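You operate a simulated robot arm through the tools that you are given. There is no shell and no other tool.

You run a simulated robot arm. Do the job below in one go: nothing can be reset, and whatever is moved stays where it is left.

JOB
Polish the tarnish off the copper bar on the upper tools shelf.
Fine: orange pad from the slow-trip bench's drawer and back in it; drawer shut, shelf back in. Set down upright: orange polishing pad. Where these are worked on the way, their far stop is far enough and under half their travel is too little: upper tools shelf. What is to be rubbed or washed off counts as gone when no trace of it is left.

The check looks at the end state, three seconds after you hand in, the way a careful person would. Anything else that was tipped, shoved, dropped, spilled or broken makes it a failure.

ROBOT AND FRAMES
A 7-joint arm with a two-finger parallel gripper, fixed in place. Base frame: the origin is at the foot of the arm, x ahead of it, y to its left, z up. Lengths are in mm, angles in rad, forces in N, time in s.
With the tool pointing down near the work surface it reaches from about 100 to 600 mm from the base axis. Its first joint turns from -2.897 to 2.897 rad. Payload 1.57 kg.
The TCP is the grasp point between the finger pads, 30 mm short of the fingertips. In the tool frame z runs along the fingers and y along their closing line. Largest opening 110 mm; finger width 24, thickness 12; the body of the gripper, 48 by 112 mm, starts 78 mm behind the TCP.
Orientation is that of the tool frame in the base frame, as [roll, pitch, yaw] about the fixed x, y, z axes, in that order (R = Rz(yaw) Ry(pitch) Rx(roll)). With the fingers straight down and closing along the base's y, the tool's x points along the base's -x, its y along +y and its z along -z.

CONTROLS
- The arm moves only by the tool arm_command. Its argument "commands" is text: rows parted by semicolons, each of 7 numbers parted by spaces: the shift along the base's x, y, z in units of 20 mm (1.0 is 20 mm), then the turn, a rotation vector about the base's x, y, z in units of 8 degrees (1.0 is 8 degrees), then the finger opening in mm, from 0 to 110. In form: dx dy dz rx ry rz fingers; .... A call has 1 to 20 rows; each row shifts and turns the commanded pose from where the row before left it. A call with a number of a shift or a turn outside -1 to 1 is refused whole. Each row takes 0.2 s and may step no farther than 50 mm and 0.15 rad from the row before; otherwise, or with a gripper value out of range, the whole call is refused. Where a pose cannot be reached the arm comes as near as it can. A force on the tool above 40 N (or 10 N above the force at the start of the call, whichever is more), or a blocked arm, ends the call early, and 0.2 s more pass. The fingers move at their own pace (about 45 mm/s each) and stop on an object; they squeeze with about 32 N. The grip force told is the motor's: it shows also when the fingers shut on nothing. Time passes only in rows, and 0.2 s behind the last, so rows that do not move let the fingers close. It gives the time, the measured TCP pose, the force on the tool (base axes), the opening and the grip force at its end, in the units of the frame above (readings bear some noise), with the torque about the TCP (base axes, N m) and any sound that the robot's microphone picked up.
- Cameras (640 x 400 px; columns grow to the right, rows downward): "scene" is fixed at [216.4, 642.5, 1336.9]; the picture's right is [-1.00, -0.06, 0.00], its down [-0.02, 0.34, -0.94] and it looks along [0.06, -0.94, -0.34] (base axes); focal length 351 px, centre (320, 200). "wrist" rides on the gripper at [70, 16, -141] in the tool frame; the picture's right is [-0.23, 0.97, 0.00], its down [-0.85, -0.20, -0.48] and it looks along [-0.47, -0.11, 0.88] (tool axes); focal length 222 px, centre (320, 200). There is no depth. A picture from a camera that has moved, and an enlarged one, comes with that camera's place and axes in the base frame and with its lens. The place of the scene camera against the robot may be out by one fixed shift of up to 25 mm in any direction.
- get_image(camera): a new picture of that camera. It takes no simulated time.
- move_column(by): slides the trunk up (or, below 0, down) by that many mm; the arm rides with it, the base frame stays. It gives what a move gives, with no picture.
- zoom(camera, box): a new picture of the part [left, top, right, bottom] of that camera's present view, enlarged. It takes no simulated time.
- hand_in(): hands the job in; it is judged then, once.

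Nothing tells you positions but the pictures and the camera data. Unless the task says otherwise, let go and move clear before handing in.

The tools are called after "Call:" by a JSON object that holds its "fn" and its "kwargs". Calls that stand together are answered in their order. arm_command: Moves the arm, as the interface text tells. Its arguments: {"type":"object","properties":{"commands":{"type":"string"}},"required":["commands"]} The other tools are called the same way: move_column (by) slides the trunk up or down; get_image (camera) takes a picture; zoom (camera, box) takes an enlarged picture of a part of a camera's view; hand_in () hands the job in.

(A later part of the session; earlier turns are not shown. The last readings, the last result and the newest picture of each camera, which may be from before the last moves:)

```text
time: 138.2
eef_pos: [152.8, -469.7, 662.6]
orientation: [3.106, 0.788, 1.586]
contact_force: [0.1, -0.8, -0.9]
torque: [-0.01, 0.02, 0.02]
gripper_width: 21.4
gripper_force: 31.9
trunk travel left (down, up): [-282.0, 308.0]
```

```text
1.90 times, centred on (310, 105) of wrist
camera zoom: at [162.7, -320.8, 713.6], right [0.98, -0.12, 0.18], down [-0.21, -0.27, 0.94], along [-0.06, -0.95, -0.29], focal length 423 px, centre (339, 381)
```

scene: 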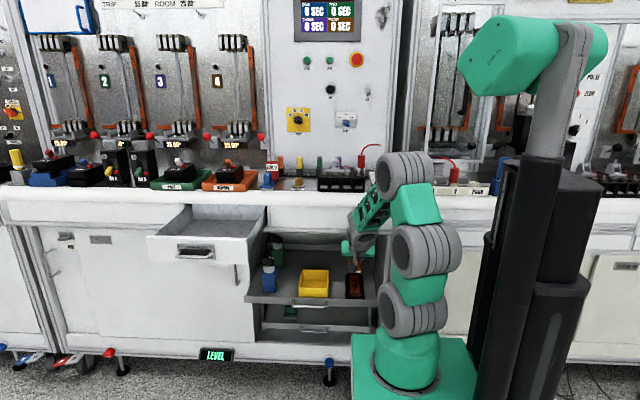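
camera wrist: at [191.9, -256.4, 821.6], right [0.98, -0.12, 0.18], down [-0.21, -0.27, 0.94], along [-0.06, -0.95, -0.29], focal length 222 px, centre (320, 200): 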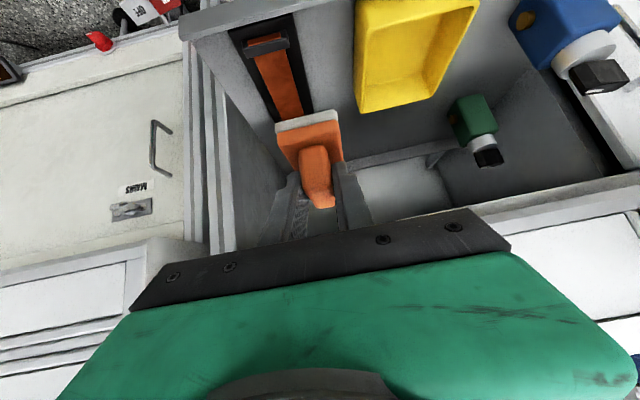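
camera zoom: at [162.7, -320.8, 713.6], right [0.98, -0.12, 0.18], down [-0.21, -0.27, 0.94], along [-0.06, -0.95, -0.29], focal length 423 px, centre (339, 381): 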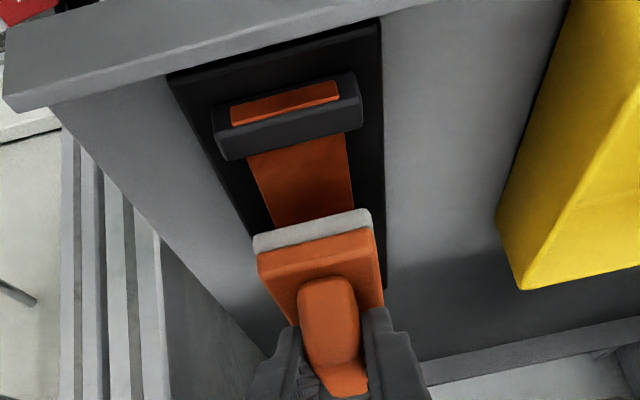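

Call:
{"fn": "arm_command", "kwargs": {"commands": "0 0 -0.5 0 0 0 10; 0 0 -0.35 0 0 0 10; 0 0 -0.1 0 0 0 10; 0 0 -0.1 0 0 0 10; 0.3 0 0 0 0 0 10; 0.3 0 0 0 0 0 10; -0.4 0 0 0 0 0 10; -0.4 0 0 0 0 0 10; -0.4 0 0 0 0 0 10; 0.4 0 0 0 0 0 10; 0.4 0 0 0 0 0 10; 0.4 0 0 0 0 0 10; -0.4 0 0 0 0 0 10; -0.4 0 0 0 0 0 10; -0.4 0 0 0 0 0 10; 0.3 0 0 0 0 0 10; 0.3 0 0 0 0 0 10"}}

Call:
{"fn": "zoom", "kwargs": {"camera": "wrist", "box": [220, 0, 400, 210]}}

```text
time: 141.8
eef_pos: [149.9, -469.4, 641.2]
orientation: [3.115, 0.787, 1.588]
contact_force: [-13.5, -1.1, 21.1]
torque: [-0.2, -0.09, 0.53]
gripper_width: 21.8
gripper_force: 31.9
trunk travel left (down, up): [-282.0, 308.0]
```

```text
1.90 times, centred on (310, 105) of wrist
camera zoom: at [160.5, -321.3, 692.4], right [0.98, -0.13, 0.18], down [-0.21, -0.27, 0.94], along [-0.07, -0.95, -0.29], focal length 423 px, centre (339, 381)
```

zoom: 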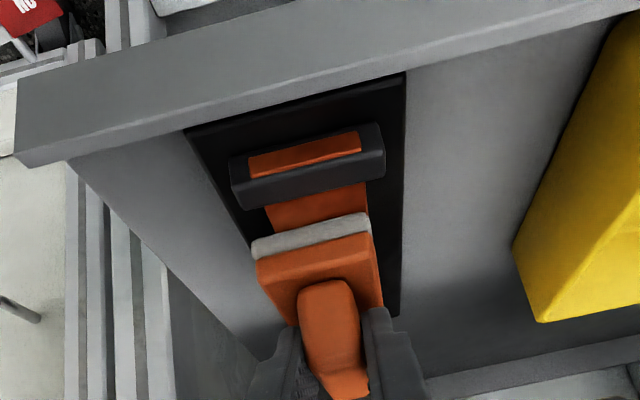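

Force is a bit high; ease off, lift, and do the second position lightly.

Call:
{"fn": "arm_command", "kwargs": {"commands": "0.15 0 0.25 0 0 0 10; 0 0 0.5 0 0 0 10; 0 0 0.5 0 0 0 10; 0 -0.5 0 0 0 0 10; 0 -0.5 0 0 0 0 10; 0 -0.4 0 0 0 0 10; 0 0 0 0 0 0 10"}}

Call:
{"fn": "arm_command", "kwargs": {"commands": "0 0 -0.5 0 0 0 10; 0 0 -0.4 0 0 0 10; 0 0 -0.1 0 0 0 10; 0 0 0 0 0 0 10"}}

```text
time: 143.4
eef_pos: [155.8, -498.2, 666.0]
orientation: [3.106, 0.787, 1.585]
contact_force: [-1.0, -0.6, -1.1]
torque: [0.0, 0.03, 0.0]
gripper_width: 21.5
gripper_force: 31.7
trunk travel left (down, up): [-282.0, 308.0]
```

```text
time: 144.4
eef_pos: [156.8, -496.4, 646.1]
orientation: [3.107, 0.786, 1.586]
contact_force: [-0.7, -0.7, -1.1]
torque: [0.02, 0.0, -0.04]
gripper_width: 21.5
gripper_force: 32.2
trunk travel left (down, up): [-282.0, 308.0]
```

Call:
{"fn": "arm_command", "kwargs": {"commands": "0 0 -0.15 0 0 0 10; 0 0 -0.1 0 0 0 10; 0 0 0 0 0 0 10"}}

```text
time: 145.2
eef_pos: [157.9, -497.6, 642.3]
orientation: [3.107, 0.79, 1.584]
contact_force: [-0.2, 2.1, 6.7]
torque: [0.08, 0.15, -0.09]
gripper_width: 21.3
gripper_force: 31.6
trunk travel left (down, up): [-282.0, 308.0]
```

Contact ≈7 N. Rub across here.

Call:
{"fn": "arm_command", "kwargs": {"commands": "-0.4 0 -0.04 0 0 0 10; -0.4 0 0 0 0 0 10; 0.4 0 0 0 0 0 10; 0.4 0 0 0 0 0 10; 0.4 0 0 0 0 0 10; -0.4 0 0 0 0 0 10; -0.4 0 0 0 0 0 10; -0.4 0 0 0 0 0 10; 0.4 0 0 0 0 0 10; 0.4 0 0 0 0 0 10; 0.4 0 0 0 0 0 10; -0.4 0 0 0 0 0 10; -0.4 0 0 0 0 0 10; 0 0 0.1 0 0 0 10; 0 0 0.5 0 0 0 10; 0 0 0.5 0 0 0 10; 0 0.2 0.5 0 0 0 10; 0 0.4 0.5 0 0 0 10; 0 0.5 0.5 0 0 0 10; 0 0.5 0.5 0 0 0 10"}}

Call:
{"fn": "arm_command", "kwargs": {"commands": "0 0.5 0.5 0 0 0 10; 0 0.5 0.5 0 0 0 10; 0.2 0.5 0.5 0 0 0 10; 0.3 0.5 0.5 0 0 0 10; 0.3 0.4 0.3 0 0 0 10; 0.3 0.3 0 0 0 0 10"}}

Call:
{"fn": "zoom", "kwargs": {"camera": "wrist", "box": [190, 0, 350, 140]}}

Call:
{"fn": "zoom", "kwargs": {"camera": "scene", "box": [320, 250, 400, 310]}}

Call:
{"fn": "get_image", "kwargs": {"camera": "scene"}}

```text
time: 149.4
eef_pos: [147.9, -464.7, 702.4]
orientation: [3.11, 0.79, 1.588]
contact_force: [0.2, -0.9, -0.5]
torque: [0.01, 0.02, -0.01]
gripper_width: 21.2
gripper_force: 32.2
trunk travel left (down, up): [-282.0, 308.0]
```

```text
time: 150.8
eef_pos: [170.3, -411.6, 747.5]
orientation: [3.109, 0.787, 1.587]
contact_force: [0.7, 0.4, -1.3]
torque: [0.0, -0.02, 0.04]
gripper_width: 21.4
gripper_force: 31.6
trunk travel left (down, up): [-282.0, 308.0]
```

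```text
2.86 times, centred on (270, 70) of wrist
camera zoom: at [179.6, -262.6, 798.6], right [0.98, -0.12, 0.18], down [-0.21, -0.27, 0.94], along [-0.06, -0.95, -0.29], focal length 635 px, centre (463, 571)
```

zoom: 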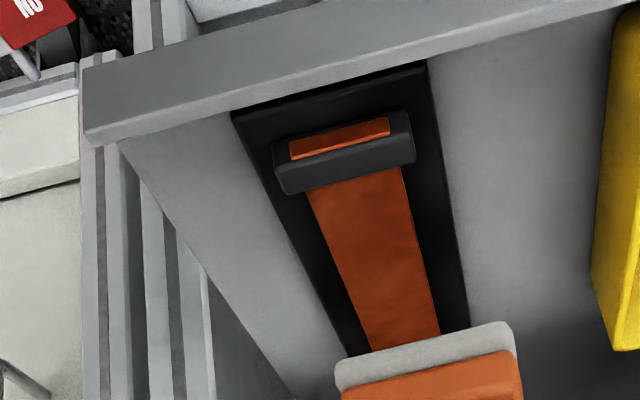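

```text
6.67 times, centred on (360, 280) of scene
camera zoom: at [216.4, 642.5, 1336.9], right [-1.0, -0.06, 0.0], down [-0.02, 0.34, -0.94], along [0.06, -0.94, -0.34], focal length 2343 px, centre (53, -333)
```

zoom: 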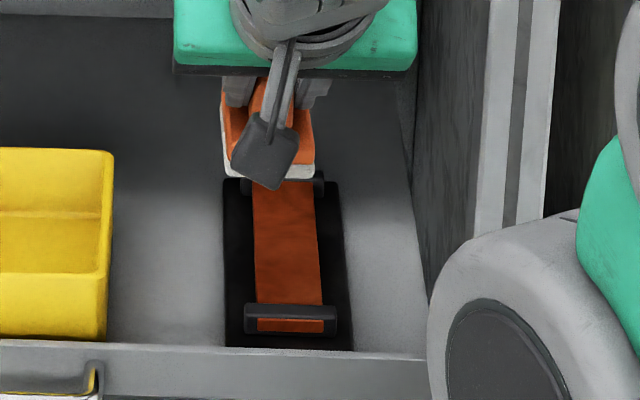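

```text
taken
```

scene: 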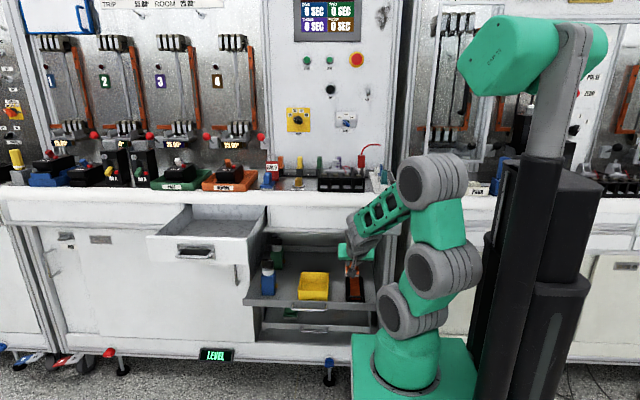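

The strip is spotless. Now return the pad: back to the carry point, raise the trunk, and retrace the path to the drawer.

Call:
{"fn": "arm_command", "kwargs": {"commands": "0.8 0.558 0.2 0 0 0.08 10; 0.8 0.558 0.2 0 0 0.08 10; 0.8 0.558 0.1 0 0 0.08 10; 0.8 0.558 0 0 0 0.08 10; 0.8 0.558 0 0 0 0.08 10; 0.8 0.558 0 0 0 0.08 10; 0.8 0.558 0 0 0 0.08 10; 0.8 0.558 0 0 0 0.08 10; 0.8 0.558 0 0 0 0.08 10; 0.8 0.558 0 0 0 0.08 10"}}

Call:
{"fn": "move_column", "kwargs": {"by": 255}}

Call:
{"fn": "get_image", "kwargs": {"camera": "scene"}}

Call:
{"fn": "get_image", "kwargs": {"camera": "wrist"}}

```text
time: 153.0
eef_pos: [330.6, -298.8, 757.5]
orientation: [3.107, 0.786, 1.698]
contact_force: [1.0, -0.5, -2.0]
torque: [0.01, 0.03, -0.01]
gripper_width: 21.4
gripper_force: 31.5
trunk travel left (down, up): [-282.0, 308.0]
```

```text
time: 155.7
eef_pos: [330.6, -299.3, 1012.7]
orientation: [3.109, 0.787, 1.699]
contact_force: [0.1, -0.1, -0.8]
torque: [0.03, 0.02, 0.01]
gripper_width: 21.4
gripper_force: 31.5
trunk travel left (down, up): [-537.0, 53.0]
```

```text
taken
```

scene: 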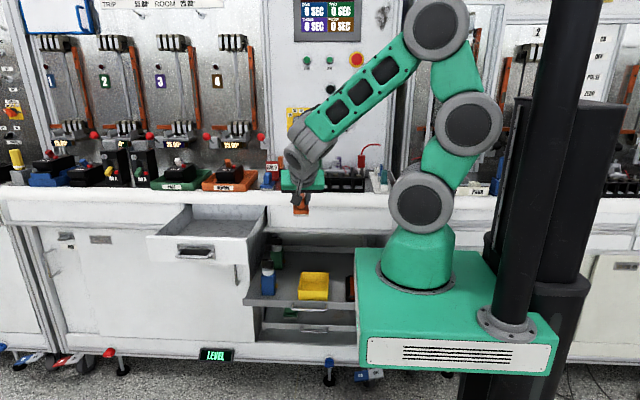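

```text
taken
camera wrist: at [323.6, -150.5, 1064.1], right [0.98, -0.01, 0.18], down [-0.18, -0.29, 0.94], along [0.04, -0.96, -0.29], focal length 222 px, centre (320, 200)
```

wrist: 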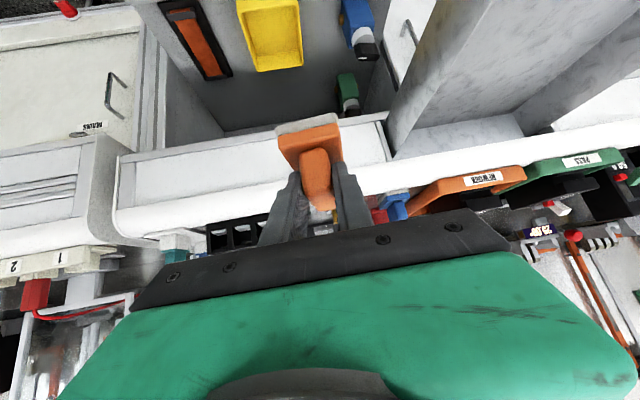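

Let me check the whole strip once more from this overhead view.

Call:
{"fn": "zoom", "kwargs": {"camera": "wrist", "box": [140, 0, 260, 90]}}

Call:
{"fn": "arm_command", "kwargs": {"commands": "0.708 0.167 0 0 0 0.483 10; 0.708 0.167 0 0 0 0.483 10; 0.708 0.167 0 0 0 0.483 10; 0.708 0.167 0 0 0 0.483 10; 0.708 0.167 0 0 0 0.483 10; 0.708 0.167 0 0 0 0.483 10; 0.708 0.167 0 0 0 0.483 10; 0.708 0.167 0 0 0 0.483 10; 0.708 0.167 0 0 0 0.483 10; 0.708 0.167 0 0 0 0.483 10; 0.708 0.167 0 0 0 0.483 10; 0.708 0.167 0 0 0 0.483 10"}}

```text
4.44 times, centred on (200, 45) of wrist
camera zoom: at [323.6, -150.5, 1064.1], right [0.98, -0.01, 0.18], down [-0.18, -0.29, 0.94], along [0.04, -0.96, -0.29], focal length 987 px, centre (853, 889)
```

zoom: 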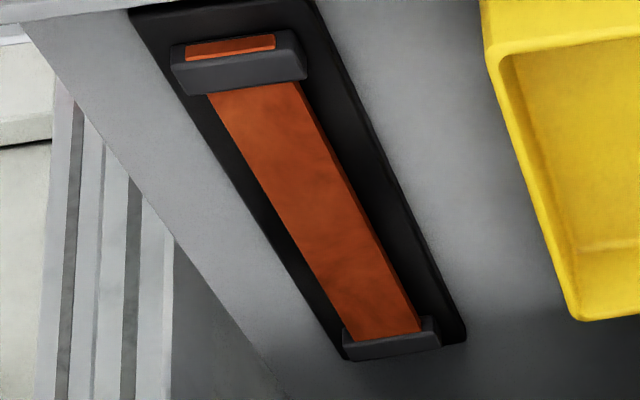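

```text
time: 158.3
eef_pos: [501.9, -259.8, 1014.2]
orientation: [3.107, 0.789, 2.507]
contact_force: [0.2, 0.9, 0.8]
torque: [0.02, 0.0, 0.0]
gripper_width: 21.3
gripper_force: 31.4
trunk travel left (down, up): [-537.0, 53.0]
```

The strip is clean. Continue over the drawer.

Call:
{"fn": "arm_command", "kwargs": {"commands": "0.765 -0.295 0 0 0 0.367 10; 0.765 -0.295 0 0 0 0.367 10; 0.765 -0.295 0 0 0 0.367 10; 0.765 -0.295 0 0 0 0.367 10; 0.765 -0.295 0 0 0 0.367 10; 0.765 -0.295 0 0 0 0.367 10; 0.765 -0.295 0 0 0 0.367 10; 0.765 -0.295 0 0 0 0.367 10; 0.765 -0.295 0 0 0 0.367 10; 0.765 -0.295 0 0 0 0.367 10; 0.765 -0.295 0 0 0 0.367 10; 0.765 -0.295 0 0 0 0.367 10"}}

Call:
{"fn": "get_image", "kwargs": {"camera": "wrist"}}

Call:
{"fn": "get_image", "kwargs": {"camera": "scene"}}

```text
time: 160.9
eef_pos: [685.6, -329.1, 1011.0]
orientation: [3.107, 0.787, 3.124]
contact_force: [1.3, -0.4, -1.2]
torque: [0.04, 0.02, 0.01]
gripper_width: 21.2
gripper_force: 31.7
trunk travel left (down, up): [-537.0, 53.0]
```

```text
taken
camera wrist: at [537.0, -317.2, 1062.8], right [0.15, 0.97, 0.18], down [0.27, -0.22, 0.94], along [0.95, -0.1, -0.29], focal length 222 px, centre (320, 200)
```

wrist: 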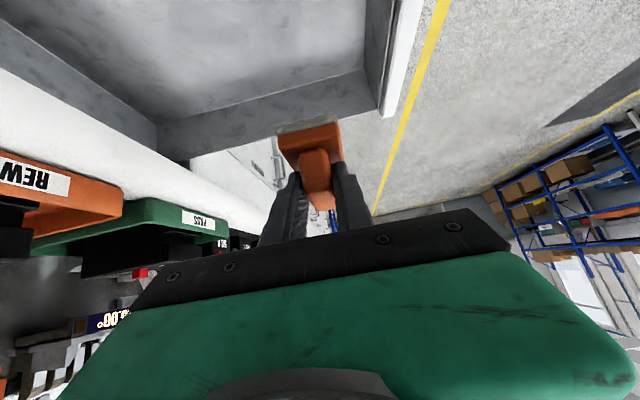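

```text
taken
```

scene: 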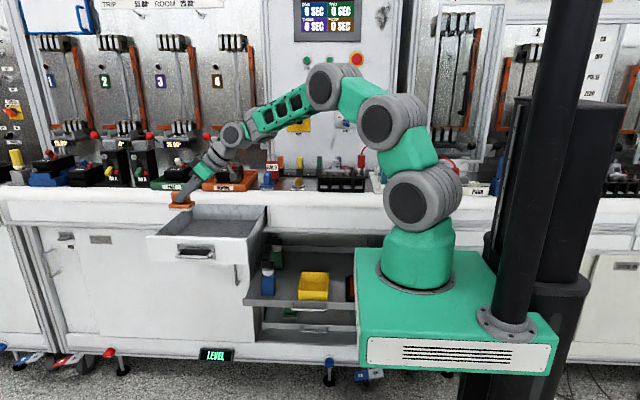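

Above the drawer at the same pose as before. Lower it in.

Call:
{"fn": "arm_command", "kwargs": {"commands": "0 -0.03 -0.5 0 0 0 10; 0 -0.03 -0.5 0 0 0 10; 0 0 -0.5 0 0 0 10; 0 0 -0.5 0 0 0 10; 0 0 -0.5 0 0 0 10; 0 0 -0.5 0 0 0 10; 0 0 -0.5 0 0 0 10; 0 0 -0.5 0 0 0 10; 0 0 -0.5 0 0 0 10; 0 0 -0.5 0 0 0 10; 0 0 -0.5 0 0 0 10; 0 0 -0.3 0 0 0 10"}}

Call:
{"fn": "zoom", "kwargs": {"camera": "wrist", "box": [200, 50, 440, 230]}}

```text
time: 163.5
eef_pos: [683.8, -332.2, 898.4]
orientation: [3.108, 0.789, 3.122]
contact_force: [0.2, -0.3, -1.6]
torque: [-0.05, 0.02, -0.01]
gripper_width: 21.2
gripper_force: 31.8
trunk travel left (down, up): [-537.0, 53.0]
```

```text
2.22 times, centred on (320, 140) of wrist
camera zoom: at [535.1, -319.3, 948.6], right [0.16, 0.97, 0.18], down [0.27, -0.22, 0.94], along [0.95, -0.1, -0.29], focal length 494 px, centre (320, 333)
```

zoom: 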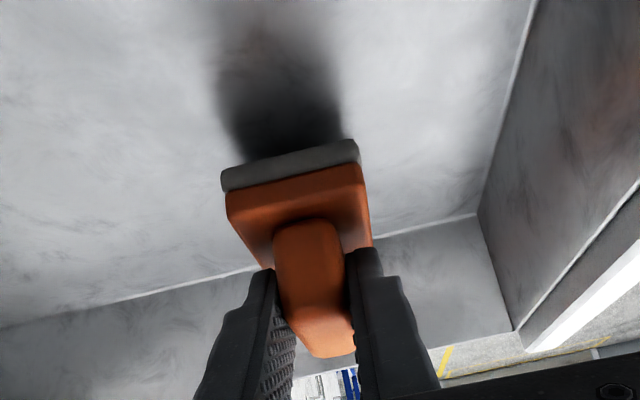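

Call:
{"fn": "arm_command", "kwargs": {"commands": "0 0 -0.25 0 0 0 10; 0 0 -0.2 0 0 0 10; 0 0 0 0 0 0 10"}}

Call:
{"fn": "arm_command", "kwargs": {"commands": "0 0 -0.1 0 0 0 10; 0 0 0 0 0 0 10"}}

```text
time: 164.3
eef_pos: [684.6, -332.9, 887.2]
orientation: [3.107, 0.786, 3.123]
contact_force: [0.3, -1.3, -1.0]
torque: [0.01, 0.01, -0.01]
gripper_width: 21.3
gripper_force: 32.2
trunk travel left (down, up): [-537.0, 53.0]
```

```text
time: 164.9
eef_pos: [684.5, -332.4, 885.2]
orientation: [3.107, 0.789, 3.123]
contact_force: [0.7, 0.5, -0.8]
torque: [-0.01, -0.05, -0.03]
gripper_width: 21.4
gripper_force: 31.9
trunk travel left (down, up): [-537.0, 53.0]
```

Call:
{"fn": "arm_command", "kwargs": {"commands": "0 0 -0.05 0 0 0 10; 0 0 0 0 0 0 10"}}

Call:
{"fn": "arm_command", "kwargs": {"commands": "0 0 -0.05 0 0 0 10; 0 0 0 0 0 0 10"}}

Call:
{"fn": "arm_command", "kwargs": {"commands": "0 0 -0.05 0 0 0 10; 0 0 0 0 0 0 10"}}

```text
time: 165.5
eef_pos: [684.5, -332.8, 885.0]
orientation: [3.107, 0.788, 3.123]
contact_force: [-0.2, -0.2, -1.0]
torque: [0.0, 0.02, 0.01]
gripper_width: 21.5
gripper_force: 31.9
trunk travel left (down, up): [-537.0, 53.0]
```

```text
time: 166.1
eef_pos: [684.1, -331.4, 883.0]
orientation: [3.107, 0.787, 3.123]
contact_force: [0.8, -0.5, -0.9]
torque: [-0.01, 0.01, 0.01]
gripper_width: 21.6
gripper_force: 32.3
trunk travel left (down, up): [-537.0, 53.0]
```

```text
time: 166.7
eef_pos: [684.3, -332.3, 883.1]
orientation: [3.109, 0.787, 3.123]
contact_force: [-0.1, 0.2, 0.3]
torque: [0.01, -0.01, 0.0]
gripper_width: 21.5
gripper_force: 32.2
trunk travel left (down, up): [-537.0, 53.0]
```

Call:
{"fn": "arm_command", "kwargs": {"commands": "0 0 -0.05 0 0 0 10; 0 0 0 0 0 0 10"}}

Call:
{"fn": "zoom", "kwargs": {"camera": "wrist", "box": [200, 50, 440, 230]}}

```text
time: 167.3
eef_pos: [684.9, -331.8, 882.7]
orientation: [3.108, 0.789, 3.123]
contact_force: [-0.1, 0.1, 3.7]
torque: [-0.09, -0.05, 0.0]
gripper_width: 21.2
gripper_force: 31.8
trunk travel left (down, up): [-537.0, 53.0]
```

```text
2.22 times, centred on (320, 140) of wrist
camera zoom: at [535.5, -318.8, 934.3], right [0.16, 0.97, 0.18], down [0.26, -0.22, 0.94], along [0.95, -0.1, -0.29], focal length 494 px, centre (320, 333)
```

zoom: 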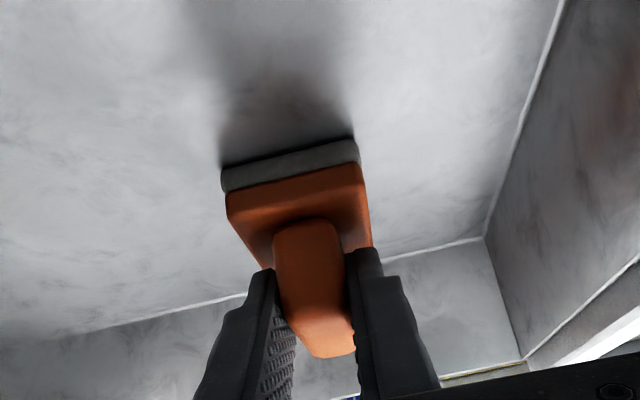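

The pad rests on the drawer floor. Open the fingers and back out along the tool axis.

Call:
{"fn": "arm_command", "kwargs": {"commands": "0 0 0 0 0 0 25; 0 0 0 0 0 0 35; 0 0 0 0 0 0 45; 0 0 0 0 0 0 50; 0 0 0 0 0 0 50"}}

Call:
{"fn": "arm_command", "kwargs": {"commands": "-0.2 0 0.2 0 0 0 50; -0.4 0 0.4 0 0 0 50; -0.5 0 0.5 0 0 0 50; -0.5 0 0.5 0 0 0 50; -0.5 0 0.5 0 0 0 50; -0.5 0 0.5 0 0 0 50; -0.5 0 0.5 0 0 0 50; -0.5 0 0.5 0 0 0 50"}}

Call:
{"fn": "zoom", "kwargs": {"camera": "wrist", "box": [200, 20, 440, 200]}}

Call:
{"fn": "get_image", "kwargs": {"camera": "scene"}}

```text
time: 168.5
eef_pos: [683.9, -331.3, 882.5]
orientation: [3.106, 0.787, 3.122]
contact_force: [0.3, 0.9, 0.5]
torque: [0.04, 0.01, 0.03]
gripper_width: 49.8
gripper_force: 0.1
trunk travel left (down, up): [-537.0, 53.0]
```

```text
time: 170.3
eef_pos: [612.8, -331.9, 953.8]
orientation: [3.107, 0.787, 3.123]
contact_force: [-0.4, -0.7, 0.0]
torque: [0.03, 0.01, -0.02]
gripper_width: 50.0
gripper_force: 0.1
trunk travel left (down, up): [-537.0, 53.0]
```

```text
2.22 times, centred on (320, 110) of wrist
camera zoom: at [463.9, -318.3, 1005.1], right [0.16, 0.97, 0.18], down [0.27, -0.22, 0.94], along [0.95, -0.1, -0.29], focal length 494 px, centre (320, 400)
```

zoom: 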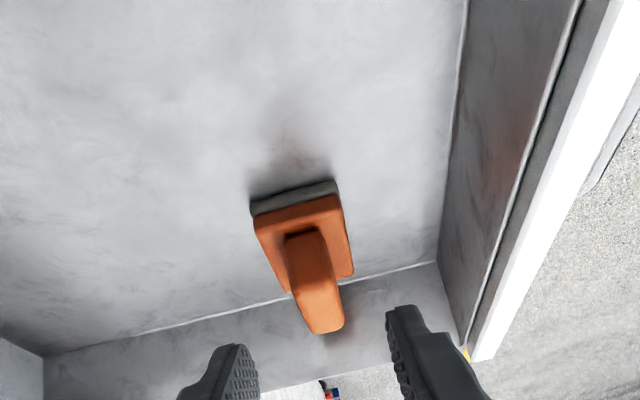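

```text
taken
```

scene: 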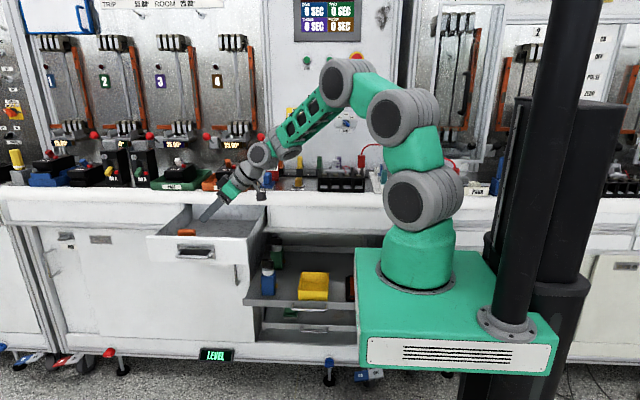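

The pad stands upright in the drawer. Now close the drawer by its handle: back out, restore the level, vertically-closing tool pose (reverse of before).

Call:
{"fn": "arm_command", "kwargs": {"commands": "-0.14 0.4 0.9 0 0 0 60; -0.14 0.4 0.9 0 0 0 60; -0.14 0.4 0.9 0 0 0 60; -0.14 0.4 0.9 0 0 0 60; -0.14 0.4 0.6 0 0 0 60; 0.15 0.9 0.1 0 -0.61 0.055 60; 0.15 0.9 0.1 0 -0.61 0.055 60; 0.15 0.9 0.1 0 -0.61 0.055 60; 0.15 0.9 0.1 0 -0.61 0.055 60; 0.15 0.9 0.1 0 -0.61 0.055 60; 0.15 0.9 0.1 0 -0.61 0.055 60; 0.15 0.9 0.1 0 -0.61 0.055 60; 0.15 0.9 0.1 0 -0.61 0.055 60"}}

Call:
{"fn": "arm_command", "kwargs": {"commands": "0 0 0 -0.94 0 0 60; 0 0 0 -0.94 0 0 60; 0 0 0 -0.94 0 0 60; 0 0 0 -0.94 0 0 60; 0 0 0 -0.94 0 0 60; 0 0 0 -0.94 0 0 60; 0 0 0 -0.94 0 0 60; 0 0 0 -0.94 0 0 60; 0 0 0 -0.94 0 0 60; 0 0 0 -0.94 0 0 60; 0 0 0 -0.94 0 0 60; 0 0 0 -0.94 0 0 60"}}

Call:
{"fn": "get_image", "kwargs": {"camera": "scene"}}

```text
time: 173.1
eef_pos: [624.1, -148.1, 1054.2]
orientation: [-3.091, 1.471, -3.019]
contact_force: [0.2, -0.2, -0.4]
torque: [0.03, 0.0, 0.02]
gripper_width: 59.9
gripper_force: 0.1
trunk travel left (down, up): [-537.0, 53.0]
```

```text
time: 175.7
eef_pos: [623.1, -148.7, 1052.7]
orientation: [-1.648, -0.019, -1.672]
contact_force: [-0.3, -0.3, 0.0]
torque: [0.0, 0.02, -0.02]
gripper_width: 59.8
gripper_force: 0.0
trunk travel left (down, up): [-537.0, 53.0]
```

```text
taken
```

scene: 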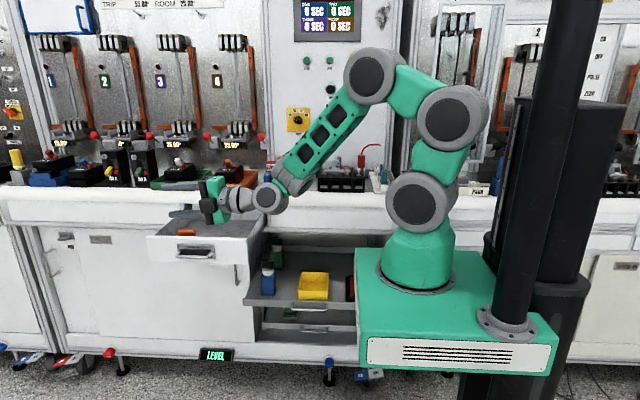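

Call:
{"fn": "arm_command", "kwargs": {"commands": "-0.32 0.094 0 -0.032 -0.06 -0.6875 60; -0.32 0.094 0 -0.032 -0.06 -0.6875 60; -0.32 0.094 0 -0.032 -0.06 -0.6875 60; -0.32 0.094 0 -0.032 -0.06 -0.6875 60; -0.32 0.094 0 -0.032 -0.06 -0.6875 60; -0.32 0.094 0 -0.032 -0.06 -0.6875 60; -0.32 0.094 0 -0.032 -0.06 -0.6875 60; -0.32 0.094 0 -0.032 -0.06 -0.6875 60"}}

```text
time: 177.5
eef_pos: [570.8, -132.7, 1053.1]
orientation: [-1.569, -0.017, -2.442]
contact_force: [0.0, 0.6, -0.1]
torque: [0.01, 0.0, 0.03]
gripper_width: 59.8
gripper_force: 0.0
trunk travel left (down, up): [-537.0, 53.0]
```

Pose restored. Lower the trunk to handle height.

Call:
{"fn": "move_column", "kwargs": {"by": -186}}

Call:
{"fn": "zoom", "kwargs": {"camera": "wrist", "box": [220, 50, 460, 230]}}

```text
time: 179.5
eef_pos: [571.6, -132.2, 867.7]
orientation: [-1.572, -0.018, -2.441]
contact_force: [0.3, 0.5, 0.2]
torque: [0.03, 0.01, -0.01]
gripper_width: 60.0
gripper_force: 0.1
trunk travel left (down, up): [-351.0, 239.0]
```

```text
2.22 times, centred on (340, 140) of wrist
camera zoom: at [427.2, -70.6, 853.2], right [0.16, 0.14, -0.98], down [0.35, 0.92, 0.18], along [0.92, -0.37, 0.1], focal length 494 px, centre (276, 333)
```

zoom: 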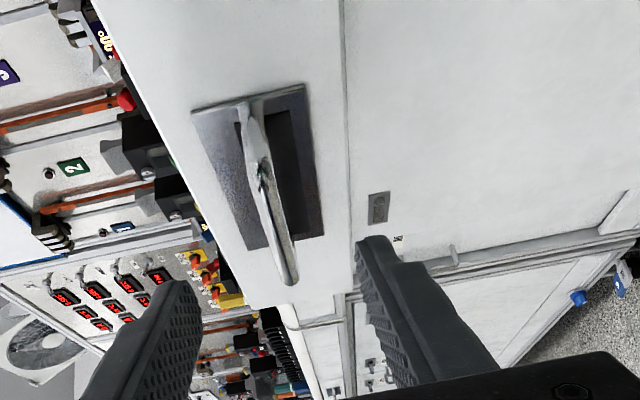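

Same view as before. Advance and grip the handle.

Call:
{"fn": "arm_command", "kwargs": {"commands": "0.5 -0.6 -0.02 0 0 0 60; 0.5 -0.6 -0.02 0 0 0 60; 0.5 -0.6 -0.02 0 0 0 60; 0.5 -0.6 0 0 0 0 60; 0.28 -0.33 0 0 0 0 60; 0 0 0 0 0 0 30; 0 0 0 0 0 0 10; 0 0 0 0 0 0 0; 0 0 0 0 0 0 0; 0 0 0 0 0 0 0; 0 0 0 0 0 0 0"}}

```text
time: 181.9
eef_pos: [616.5, -187.1, 866.0]
orientation: [-1.57, -0.014, -2.442]
contact_force: [-0.4, -0.7, -1.9]
torque: [0.03, -0.9, -0.03]
gripper_width: 10.9
gripper_force: 28.8
trunk travel left (down, up): [-351.0, 239.0]
```

Gripped. Push the drawer in smoothly along -y.

Call:
{"fn": "arm_command", "kwargs": {"commands": "0 -0.2 0 0 0 0 0; 0 -0.35 0 0 0 0 0; 0 -0.5 0 0 0 0 0; 0 -0.5 0 0 0 0 0; 0 -0.5 0 0 0 0 0; 0 -0.5 0 0 0 0 0; 0 -0.5 0 0 0 0 0; 0 -0.5 0 0 0 0 0; 0 -0.5 0 0 0 0 0; 0 -0.5 0 0 0 0 0; 0 -0.5 0 0 0 0 0; 0 -0.5 0 0 0 0 0; 0 -0.3 0 0 0 0 0"}}

Call:
{"fn": "get_image", "kwargs": {"camera": "scene"}}

```text
time: 184.7
eef_pos: [617.1, -304.4, 866.7]
orientation: [-1.571, -0.015, -2.441]
contact_force: [-8.5, -0.5, -2.0]
torque: [0.01, -0.87, 0.28]
gripper_width: 11.1
gripper_force: 28.5
trunk travel left (down, up): [-351.0, 239.0]
```

```text
taken
```

scene: 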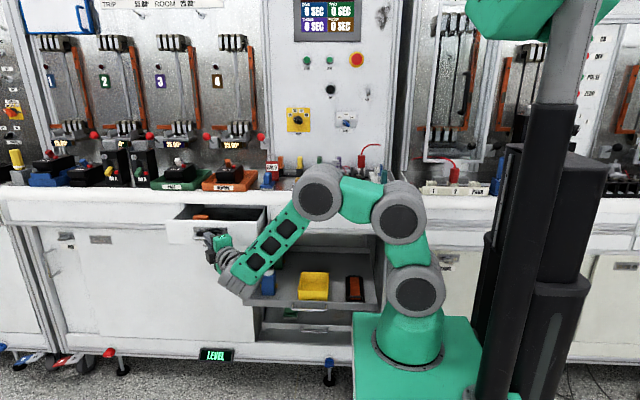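

Call:
{"fn": "arm_command", "kwargs": {"commands": "-0.03 -0.3 0 0 0 0 0; -0.02 -0.5 0 0 0 0 0; 0 -0.5 0 0 0 0 0; 0 -0.5 0 0 0 0 0; 0 -0.5 0 0 0 0 0; 0 -0.5 0 0 0 0 0; 0 -0.5 0 0 0 0 0; 0 -0.5 0 0 0 0 0; 0 -0.5 0 0 0 0 0; 0 -0.5 0 0 0 0 0; 0 -0.5 0 0 0 0 0; 0 -0.5 0 0 0 0 0; 0 -0.5 0 0 0 0 0; 0 -0.5 0 0 0 0 0; 0 -0.3 0 0 0 0 0; 0 -0.2 0 0 0 0 0"}}

Call:
{"fn": "get_image", "kwargs": {"camera": "scene"}}

```text
time: 188.1
eef_pos: [616.3, -449.5, 866.6]
orientation: [-1.568, -0.017, -2.441]
contact_force: [8.2, 0.8, 3.6]
torque: [-0.07, -0.95, 0.6]
gripper_width: 10.7
gripper_force: 28.5
trunk travel left (down, up): [-351.0, 239.0]
```

```text
taken
```

scene: 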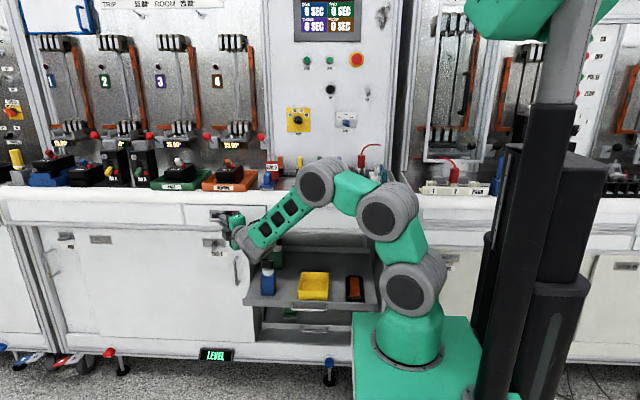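

Almost shut. Finish with small steps until it meets its stop.

Call:
{"fn": "arm_command", "kwargs": {"commands": "0.02 -0.2 0 0 0 0 0; 0 -0.2 0 0 0 0 0; 0 0 0 0 0 0 0"}}

Call:
{"fn": "arm_command", "kwargs": {"commands": "0 -0.1 0 0 0 0 0; 0 -0.1 0 0 0 0 0; 0 0 0 0 0 0 0"}}

```text
time: 188.9
eef_pos: [614.7, -457.0, 866.1]
orientation: [-1.572, -0.016, -2.442]
contact_force: [-2.5, 12.5, 6.5]
torque: [-0.09, -0.95, 0.02]
gripper_width: 10.5
gripper_force: 29.1
trunk travel left (down, up): [-351.0, 239.0]
```

```text
time: 189.7
eef_pos: [617.1, -459.0, 867.3]
orientation: [-1.57, -0.017, -2.44]
contact_force: [0.4, 25.3, 2.9]
torque: [-0.04, -0.94, 0.21]
gripper_width: 11.0
gripper_force: 28.7
trunk travel left (down, up): [-351.0, 239.0]
```

The drawer is against its closed stop (25 N). Release the handle and back off.

Call:
{"fn": "arm_command", "kwargs": {"commands": "0 0.15 0 0 0 0 0; 0 0 0 0 0 0 40; 0 0 0 0 0 0 60; 0 0 0 0 0 0 60; 0 0 0 0 0 0 60; -0.3 0.36 0 0 0 0 60; -0.45 0.54 0 0 0 0 60; -0.5 0.6 0 0 0 0 60; -0.5 0.6 0 0 0 0 60; -0.5 0.6 0 0 0 0 60; -0.5 0.6 0 0 0 0 60; -0.5 0.6 0 0 0 0 60"}}

Call:
{"fn": "zoom", "kwargs": {"camera": "scene", "box": [150, 180, 310, 280]}}

Call:
{"fn": "get_image", "kwargs": {"camera": "wrist"}}

```text
time: 192.3
eef_pos: [551.1, -381.2, 866.5]
orientation: [-1.571, -0.017, -2.444]
contact_force: [0.7, -0.2, 0.0]
torque: [-0.01, -0.01, -0.02]
gripper_width: 60.0
gripper_force: 0.1
trunk travel left (down, up): [-351.0, 239.0]
```

```text
4.00 times, centred on (230, 230) of scene
camera zoom: at [216.4, 642.5, 1336.9], right [-1.0, -0.06, 0.0], down [-0.02, 0.34, -0.94], along [0.06, -0.94, -0.34], focal length 1406 px, centre (680, 80)
```

zoom: 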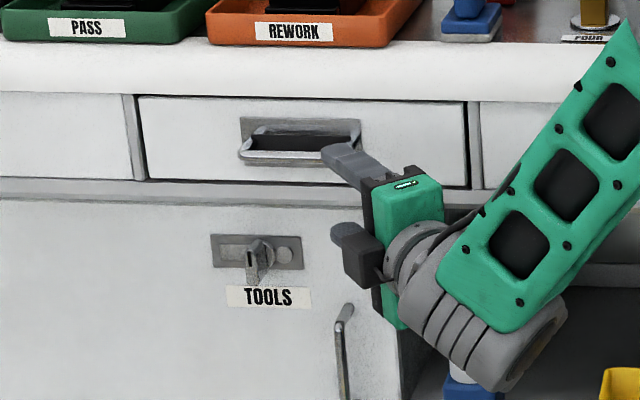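

```text
taken
camera wrist: at [407.5, -319.2, 851.1], right [0.16, 0.14, -0.98], down [0.35, 0.92, 0.18], along [0.92, -0.37, 0.1], focal length 222 px, centre (320, 200)
```

wrist: 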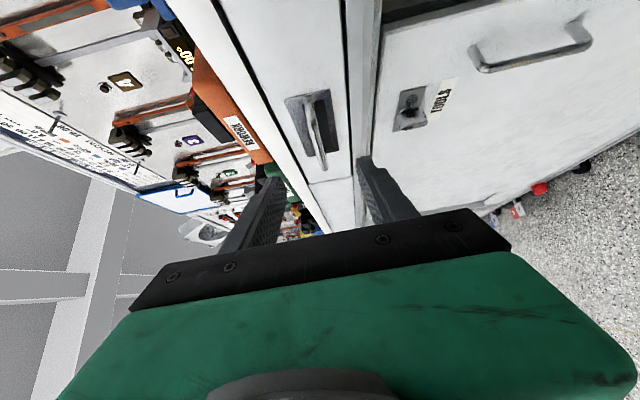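

The drawer is flush shut. Next the shelf: pitch the tool down, swing back toward azimuth -90° in front of the shelf, then lower the trunk.

Call:
{"fn": "arm_command", "kwargs": {"commands": "-0.086 0.23 0.26 0.53 0.444 0 60; -0.086 0.23 0.26 0.53 0.444 0 60; -0.086 0.23 0.26 0.53 0.444 0 60; -0.086 0.23 0.26 0.53 0.444 0 60; -0.086 0.23 0.26 0.53 0.444 0 60; -0.086 0.23 0.26 0.53 0.444 0 60; -0.086 0.23 0.26 0.53 0.444 0 60"}}

Call:
{"fn": "arm_command", "kwargs": {"commands": "-0.946 0.3 0.5 0 0 -0.417 50; -0.946 0.3 0.5 0 0 -0.417 50; -0.946 0.3 0.5 0 0 -0.417 50; -0.946 0.3 0.5 0 0 -0.417 50; -0.946 0.2 0.5 0 0 -0.417 50; -0.946 0.2 0.5 0 0 -0.417 50; -0.946 0.2 0.4 0 0 -0.417 50; -0.946 0.2 0.4 0 0 -0.417 50; -0.946 0.1 0.4 0 0 -0.417 50; -0.946 0.1 0.3 0 0 -0.417 50; -0.946 0.1 0.3 0 0 -0.417 50; -0.946 0.1 0.3 0 0 -0.417 50"}}

Call:
{"fn": "get_image", "kwargs": {"camera": "scene"}}

```text
time: 193.9
eef_pos: [540.4, -349.2, 901.6]
orientation: [-2.249, -0.012, -2.432]
contact_force: [0.4, 1.1, 0.6]
torque: [0.01, -0.01, -0.04]
gripper_width: 60.0
gripper_force: 0.0
trunk travel left (down, up): [-351.0, 239.0]
```

```text
time: 196.5
eef_pos: [314.0, -299.1, 1006.1]
orientation: [-2.246, -0.012, -3.131]
contact_force: [-0.2, -0.1, 0.1]
torque: [-0.03, 0.01, 0.0]
gripper_width: 50.1
gripper_force: 0.0
trunk travel left (down, up): [-351.0, 239.0]
```

```text
taken
```

scene: 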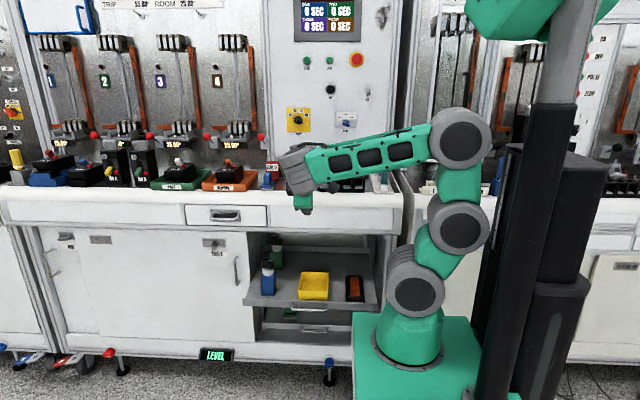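

Call:
{"fn": "move_column", "kwargs": {"by": -250}}

Call:
{"fn": "get_image", "kwargs": {"camera": "wrist"}}

Call:
{"fn": "zoom", "kwargs": {"camera": "wrist", "box": [280, 40, 460, 200]}}

Call:
{"fn": "zoom", "kwargs": {"camera": "scene", "box": [240, 220, 400, 320]}}

```text
time: 199.1
eef_pos: [313.7, -298.9, 756.0]
orientation: [-2.246, -0.011, -3.131]
contact_force: [-0.4, 1.5, -0.5]
torque: [-0.01, -0.05, 0.0]
gripper_width: 50.0
gripper_force: 0.1
trunk travel left (down, up): [-101.0, 489.0]
```

```text
taken
camera wrist: at [244.3, -181.0, 832.5], right [0.21, 0.61, -0.76], down [0.86, 0.26, 0.45], along [0.47, -0.75, -0.47], focal length 222 px, centre (320, 200)
```

wrist: 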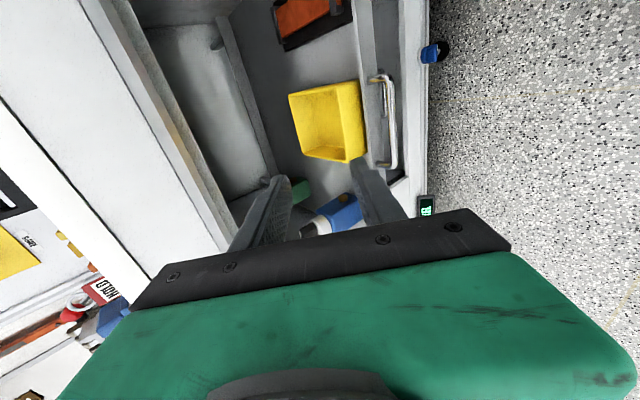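

```text
2.50 times, centred on (370, 120) of wrist
camera zoom: at [244.3, -181.0, 832.5], right [0.21, 0.61, -0.76], down [0.86, 0.26, 0.45], along [0.47, -0.75, -0.47], focal length 555 px, centre (195, 400)
```

zoom: 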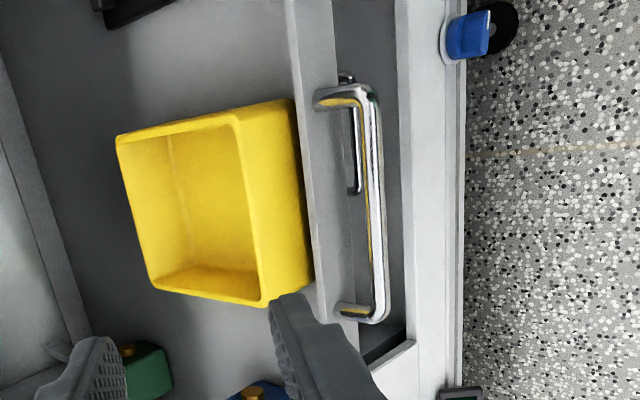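

```text
4.00 times, centred on (320, 270) of scene
camera zoom: at [216.4, 642.5, 1336.9], right [-1.0, -0.06, 0.0], down [-0.02, 0.34, -0.94], along [0.06, -0.94, -0.34], focal length 1406 px, centre (320, -80)
```

zoom: 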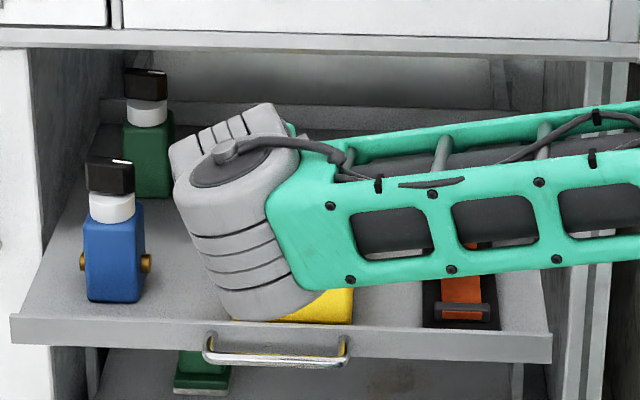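

The shelf handle bar is at about (318, -374, 569.5). Descend to a pre-grasp along the tool axis.

Call:
{"fn": "arm_command", "kwargs": {"commands": "0.03 -0.128 -0.89 0 0 0 44; 0.03 -0.128 -0.89 0 0 0 44; 0.03 -0.128 -0.89 0 0 0 44; 0.03 -0.128 -0.89 0 0 0 44; 0.03 -0.128 -0.89 0 0 0 44; 0.03 -0.128 -0.89 0 0 0 44; 0.03 -0.128 -0.89 0 0 0 44; 0 -0.128 -0.89 0 0 0 44"}}

Call:
{"fn": "zoom", "kwargs": {"camera": "wrist", "box": [220, 50, 420, 230]}}

Call:
{"fn": "get_image", "kwargs": {"camera": "scene"}}

```text
time: 200.9
eef_pos: [317.1, -320.9, 612.5]
orientation: [-2.246, -0.01, -3.133]
contact_force: [0.3, 0.2, -0.1]
torque: [0.03, -0.03, 0.01]
gripper_width: 44.2
gripper_force: 0.0
trunk travel left (down, up): [-101.0, 489.0]
```

```text
2.22 times, centred on (320, 140) of wrist
camera zoom: at [248.1, -201.7, 688.8], right [0.21, 0.61, -0.76], down [0.86, 0.26, 0.45], along [0.47, -0.75, -0.47], focal length 494 px, centre (320, 333)
```

zoom: 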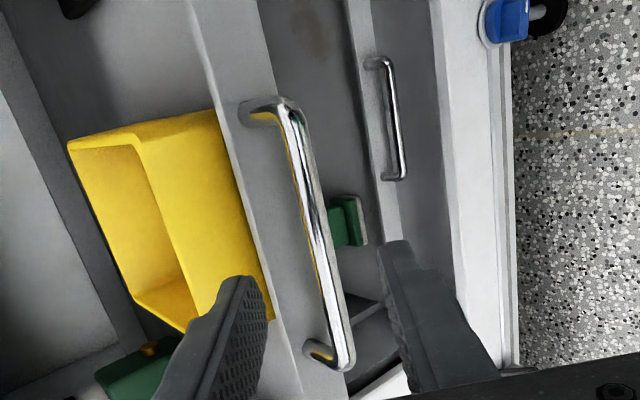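

```text
taken
```

scene: 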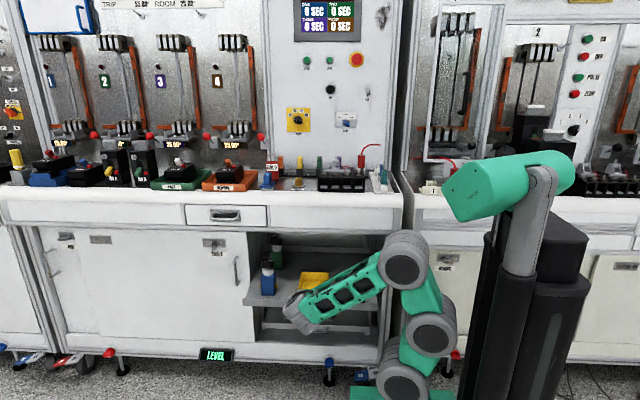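

Bar confirmed at (318, -374, 569.6). Advance along the tool axis and close on it.

Call:
{"fn": "arm_command", "kwargs": {"commands": "0 -0.52 -0.42 0 0 0 40; 0 -0.52 -0.42 0 0 0 40; 0 -0.52 -0.42 0 0 0 40; 0 -0.5 -0.4 0 0 0 36; 0 0 0 0 0 0 36"}}

Call:
{"fn": "zoom", "kwargs": {"camera": "wrist", "box": [220, 50, 420, 230]}}

```text
time: 202.1
eef_pos: [317.4, -361.4, 579.1]
orientation: [-2.246, -0.011, -3.13]
contact_force: [-0.2, 0.5, -0.6]
torque: [0.01, -0.02, 0.0]
gripper_width: 36.2
gripper_force: 0.0
trunk travel left (down, up): [-101.0, 489.0]
```

```text
2.22 times, centred on (320, 140) of wrist
camera zoom: at [248.0, -242.7, 656.4], right [0.21, 0.61, -0.76], down [0.86, 0.26, 0.44], along [0.47, -0.75, -0.47], focal length 494 px, centre (320, 333)
```

zoom: 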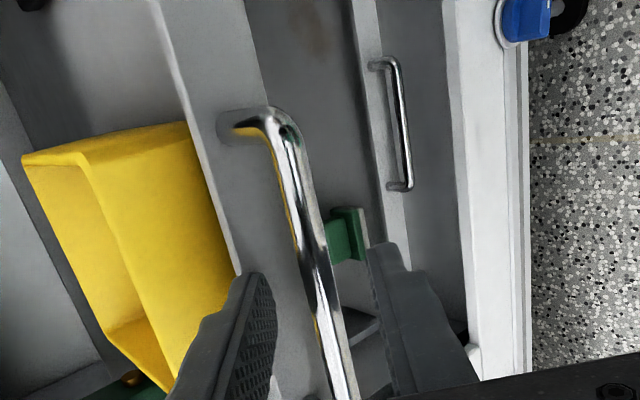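

The bar is between the fingers with clearance to the shelf front. Close.

Call:
{"fn": "arm_command", "kwargs": {"commands": "0 0 0 0 0 0 20; 0 0 0 0 0 0 5; 0 0 0 0 0 0 0; 0 0 0 0 0 0 0; 0 0 0 0 0 0 0"}}

```text
time: 203.3
eef_pos: [317.4, -360.9, 578.1]
orientation: [-2.247, -0.012, -3.132]
contact_force: [0.3, 3.2, -8.5]
torque: [0.15, -0.7, -0.27]
gripper_width: 11.1
gripper_force: 28.9
trunk travel left (down, up): [-101.0, 489.0]
```

Gripped. Push the shelf in smoothly.

Call:
{"fn": "arm_command", "kwargs": {"commands": "0 -0.15 -0.07 0 0 0 0; 0 -0.3 0 0 0 0 0; 0 -0.4 0 0 0 0 0; 0 -0.5 0 0 0 0 0; 0 -0.5 0 0 0 0 0; 0 -0.5 0 0 0 0 0; 0 -0.5 0 0 0 0 0; 0 -0.5 0 0 0 0 0; 0 -0.5 0 0 0 0 0; 0 -0.5 0 0 0 0 0; 0 -0.3 0 0 0 0 0"}}

Call:
{"fn": "get_image", "kwargs": {"camera": "scene"}}

```text
time: 205.7
eef_pos: [317.5, -456.0, 578.3]
orientation: [-2.249, -0.012, -3.13]
contact_force: [0.3, 0.9, 2.5]
torque: [-0.02, -0.43, -0.58]
gripper_width: 10.9
gripper_force: 28.0
trunk travel left (down, up): [-101.0, 489.0]
```

```text
taken
```

scene: 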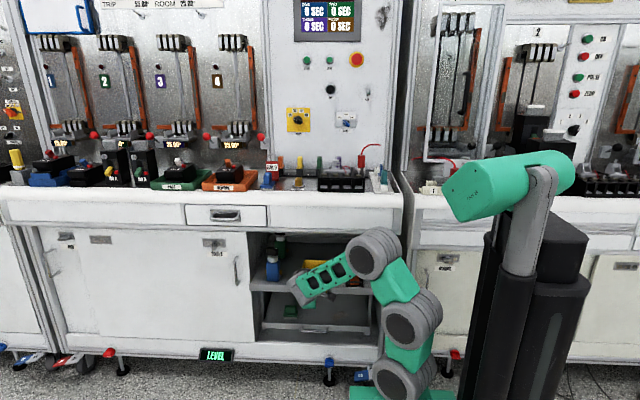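

Call:
{"fn": "arm_command", "kwargs": {"commands": "0 -0.3 0 0 0 0 0; 0 -0.5 0 0 0 0 0; 0 -0.5 0 0 0 0 0; 0 -0.5 0 0 0 0 0; 0 -0.5 0 0 0 0 0; 0 -0.5 0 0 0 0 0; 0 -0.5 0 0 0 0 0; 0 -0.5 0 0 0 0 0; 0 -0.5 0 0 0 0 0; 0 -0.5 0 0 0 0 0; 0 -0.5 0 0 0 0 0; 0 -0.4 0 0 0 0 0; 0 -0.3 0 0 0 0 0"}}

Call:
{"fn": "get_image", "kwargs": {"camera": "scene"}}

```text
time: 208.5
eef_pos: [318.2, -574.8, 578.5]
orientation: [-2.246, -0.012, -3.134]
contact_force: [-2.0, 2.0, 7.8]
torque: [-0.08, -0.59, -0.37]
gripper_width: 11.0
gripper_force: 28.8
trunk travel left (down, up): [-101.0, 489.0]
```

```text
taken
```

scene: 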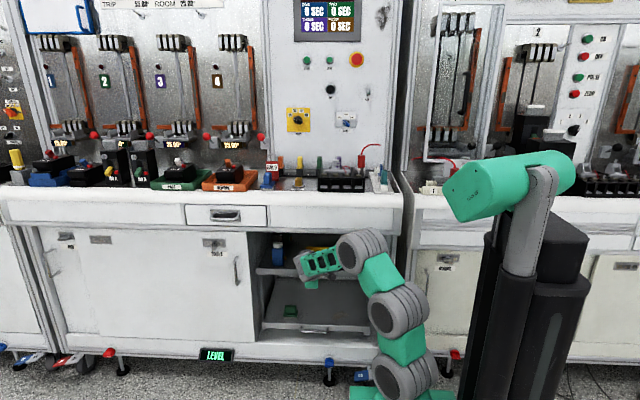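

Nearly in. Finish in small steps watching the force.

Call:
{"fn": "arm_command", "kwargs": {"commands": "0 -0.3 0 0 0 0 0; 0 -0.3 0 0 0 0 0; 0 -0.2 0 0 0 0 0; 0 0 0 0 0 0 0"}}

Call:
{"fn": "arm_command", "kwargs": {"commands": "0 -0.15 0 0 0 0 0; 0 -0.15 0 0 0 0 0; 0 0 0 0 0 0 0"}}

```text
time: 209.5
eef_pos: [316.6, -589.7, 578.2]
orientation: [-2.247, -0.012, -3.133]
contact_force: [-5.6, 1.2, 6.2]
torque: [-0.04, -0.5, -0.52]
gripper_width: 10.9
gripper_force: 28.8
trunk travel left (down, up): [-101.0, 489.0]
```

```text
time: 210.3
eef_pos: [316.9, -595.7, 578.2]
orientation: [-2.246, -0.012, -3.133]
contact_force: [-5.0, 0.5, 4.5]
torque: [-0.04, -0.4, -0.57]
gripper_width: 10.9
gripper_force: 28.2
trunk travel left (down, up): [-101.0, 489.0]
```

Call:
{"fn": "arm_command", "kwargs": {"commands": "0 -0.1 0 0 0 0 0; 0 -0.1 0 0 0 0 0; 0 0 0 0 0 0 0"}}

Call:
{"fn": "arm_command", "kwargs": {"commands": "0 -0.1 0 0 0 0 0; 0 -0.1 0 0 0 0 0; 0 0 0 0 0 0 0"}}

```text
time: 211.1
eef_pos: [316.4, -599.9, 579.2]
orientation: [-2.247, -0.011, -3.133]
contact_force: [-5.7, 0.2, 4.3]
torque: [-0.01, -0.45, -0.53]
gripper_width: 10.7
gripper_force: 28.6
trunk travel left (down, up): [-101.0, 489.0]
```

```text
time: 211.9
eef_pos: [317.6, -602.1, 577.1]
orientation: [-2.249, -0.013, -3.13]
contact_force: [-8.6, 27.6, 8.4]
torque: [0.2, -0.42, -0.54]
gripper_width: 11.2
gripper_force: 28.9
trunk travel left (down, up): [-101.0, 489.0]
```

The shelf has met its closed stop. Relax, release, and back off along the tool axis.

Call:
{"fn": "arm_command", "kwargs": {"commands": "0 0.15 0 0 0 0 0; 0 0 0 0 0 0 25; 0 0 0 0 0 0 36; 0 0 0 0 0 0 36; 0 0 0 0 0 0 36; 0 0.3 0.24 0 0 0 36; 0 0.5 0.4 0 0 0 36; 0 0.5 0.4 0 0 0 36; 0 0.5 0.4 0 0 0 36; 0 0.6 0.4 0 0 0 36; 0 0.8 0.3 0 0 0 36; 0 0.9 0.2 0 0 0 36; 0 0.9 0.2 0 0 0 36; 0 0.9 0.2 0 0 0 36; 0 0.9 0.2 0 0 0 36"}}

Call:
{"fn": "get_image", "kwargs": {"camera": "scene"}}

Call:
{"fn": "zoom", "kwargs": {"camera": "scene", "box": [160, 190, 400, 340]}}

Call:
{"fn": "get_image", "kwargs": {"camera": "wrist"}}

```text
time: 215.1
eef_pos: [317.4, -466.4, 635.8]
orientation: [-2.245, -0.011, -3.132]
contact_force: [-0.6, 0.0, 0.0]
torque: [-0.02, 0.01, 0.03]
gripper_width: 35.9
gripper_force: 0.0
trunk travel left (down, up): [-101.0, 489.0]
```

```text
taken
```

scene: 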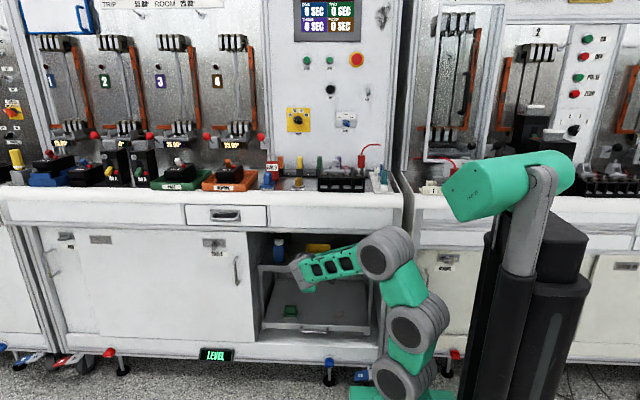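

```text
2.67 times, centred on (280, 265) of scene
camera zoom: at [216.4, 642.5, 1336.9], right [-1.0, -0.06, 0.0], down [-0.02, 0.34, -0.94], along [0.06, -0.94, -0.34], focal length 937 px, centre (427, 27)
```

zoom: 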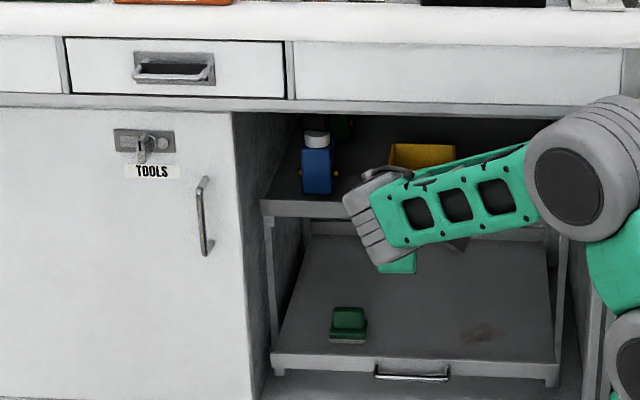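

```text
taken
camera wrist: at [248.0, -346.7, 714.0], right [0.21, 0.61, -0.76], down [0.86, 0.26, 0.44], along [0.47, -0.75, -0.47], focal length 222 px, centre (320, 200)
```

wrist: 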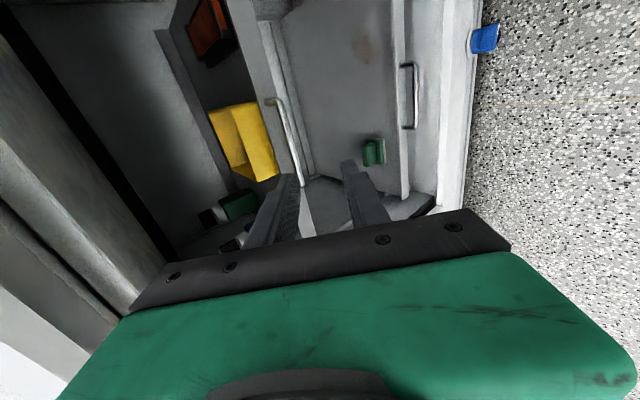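

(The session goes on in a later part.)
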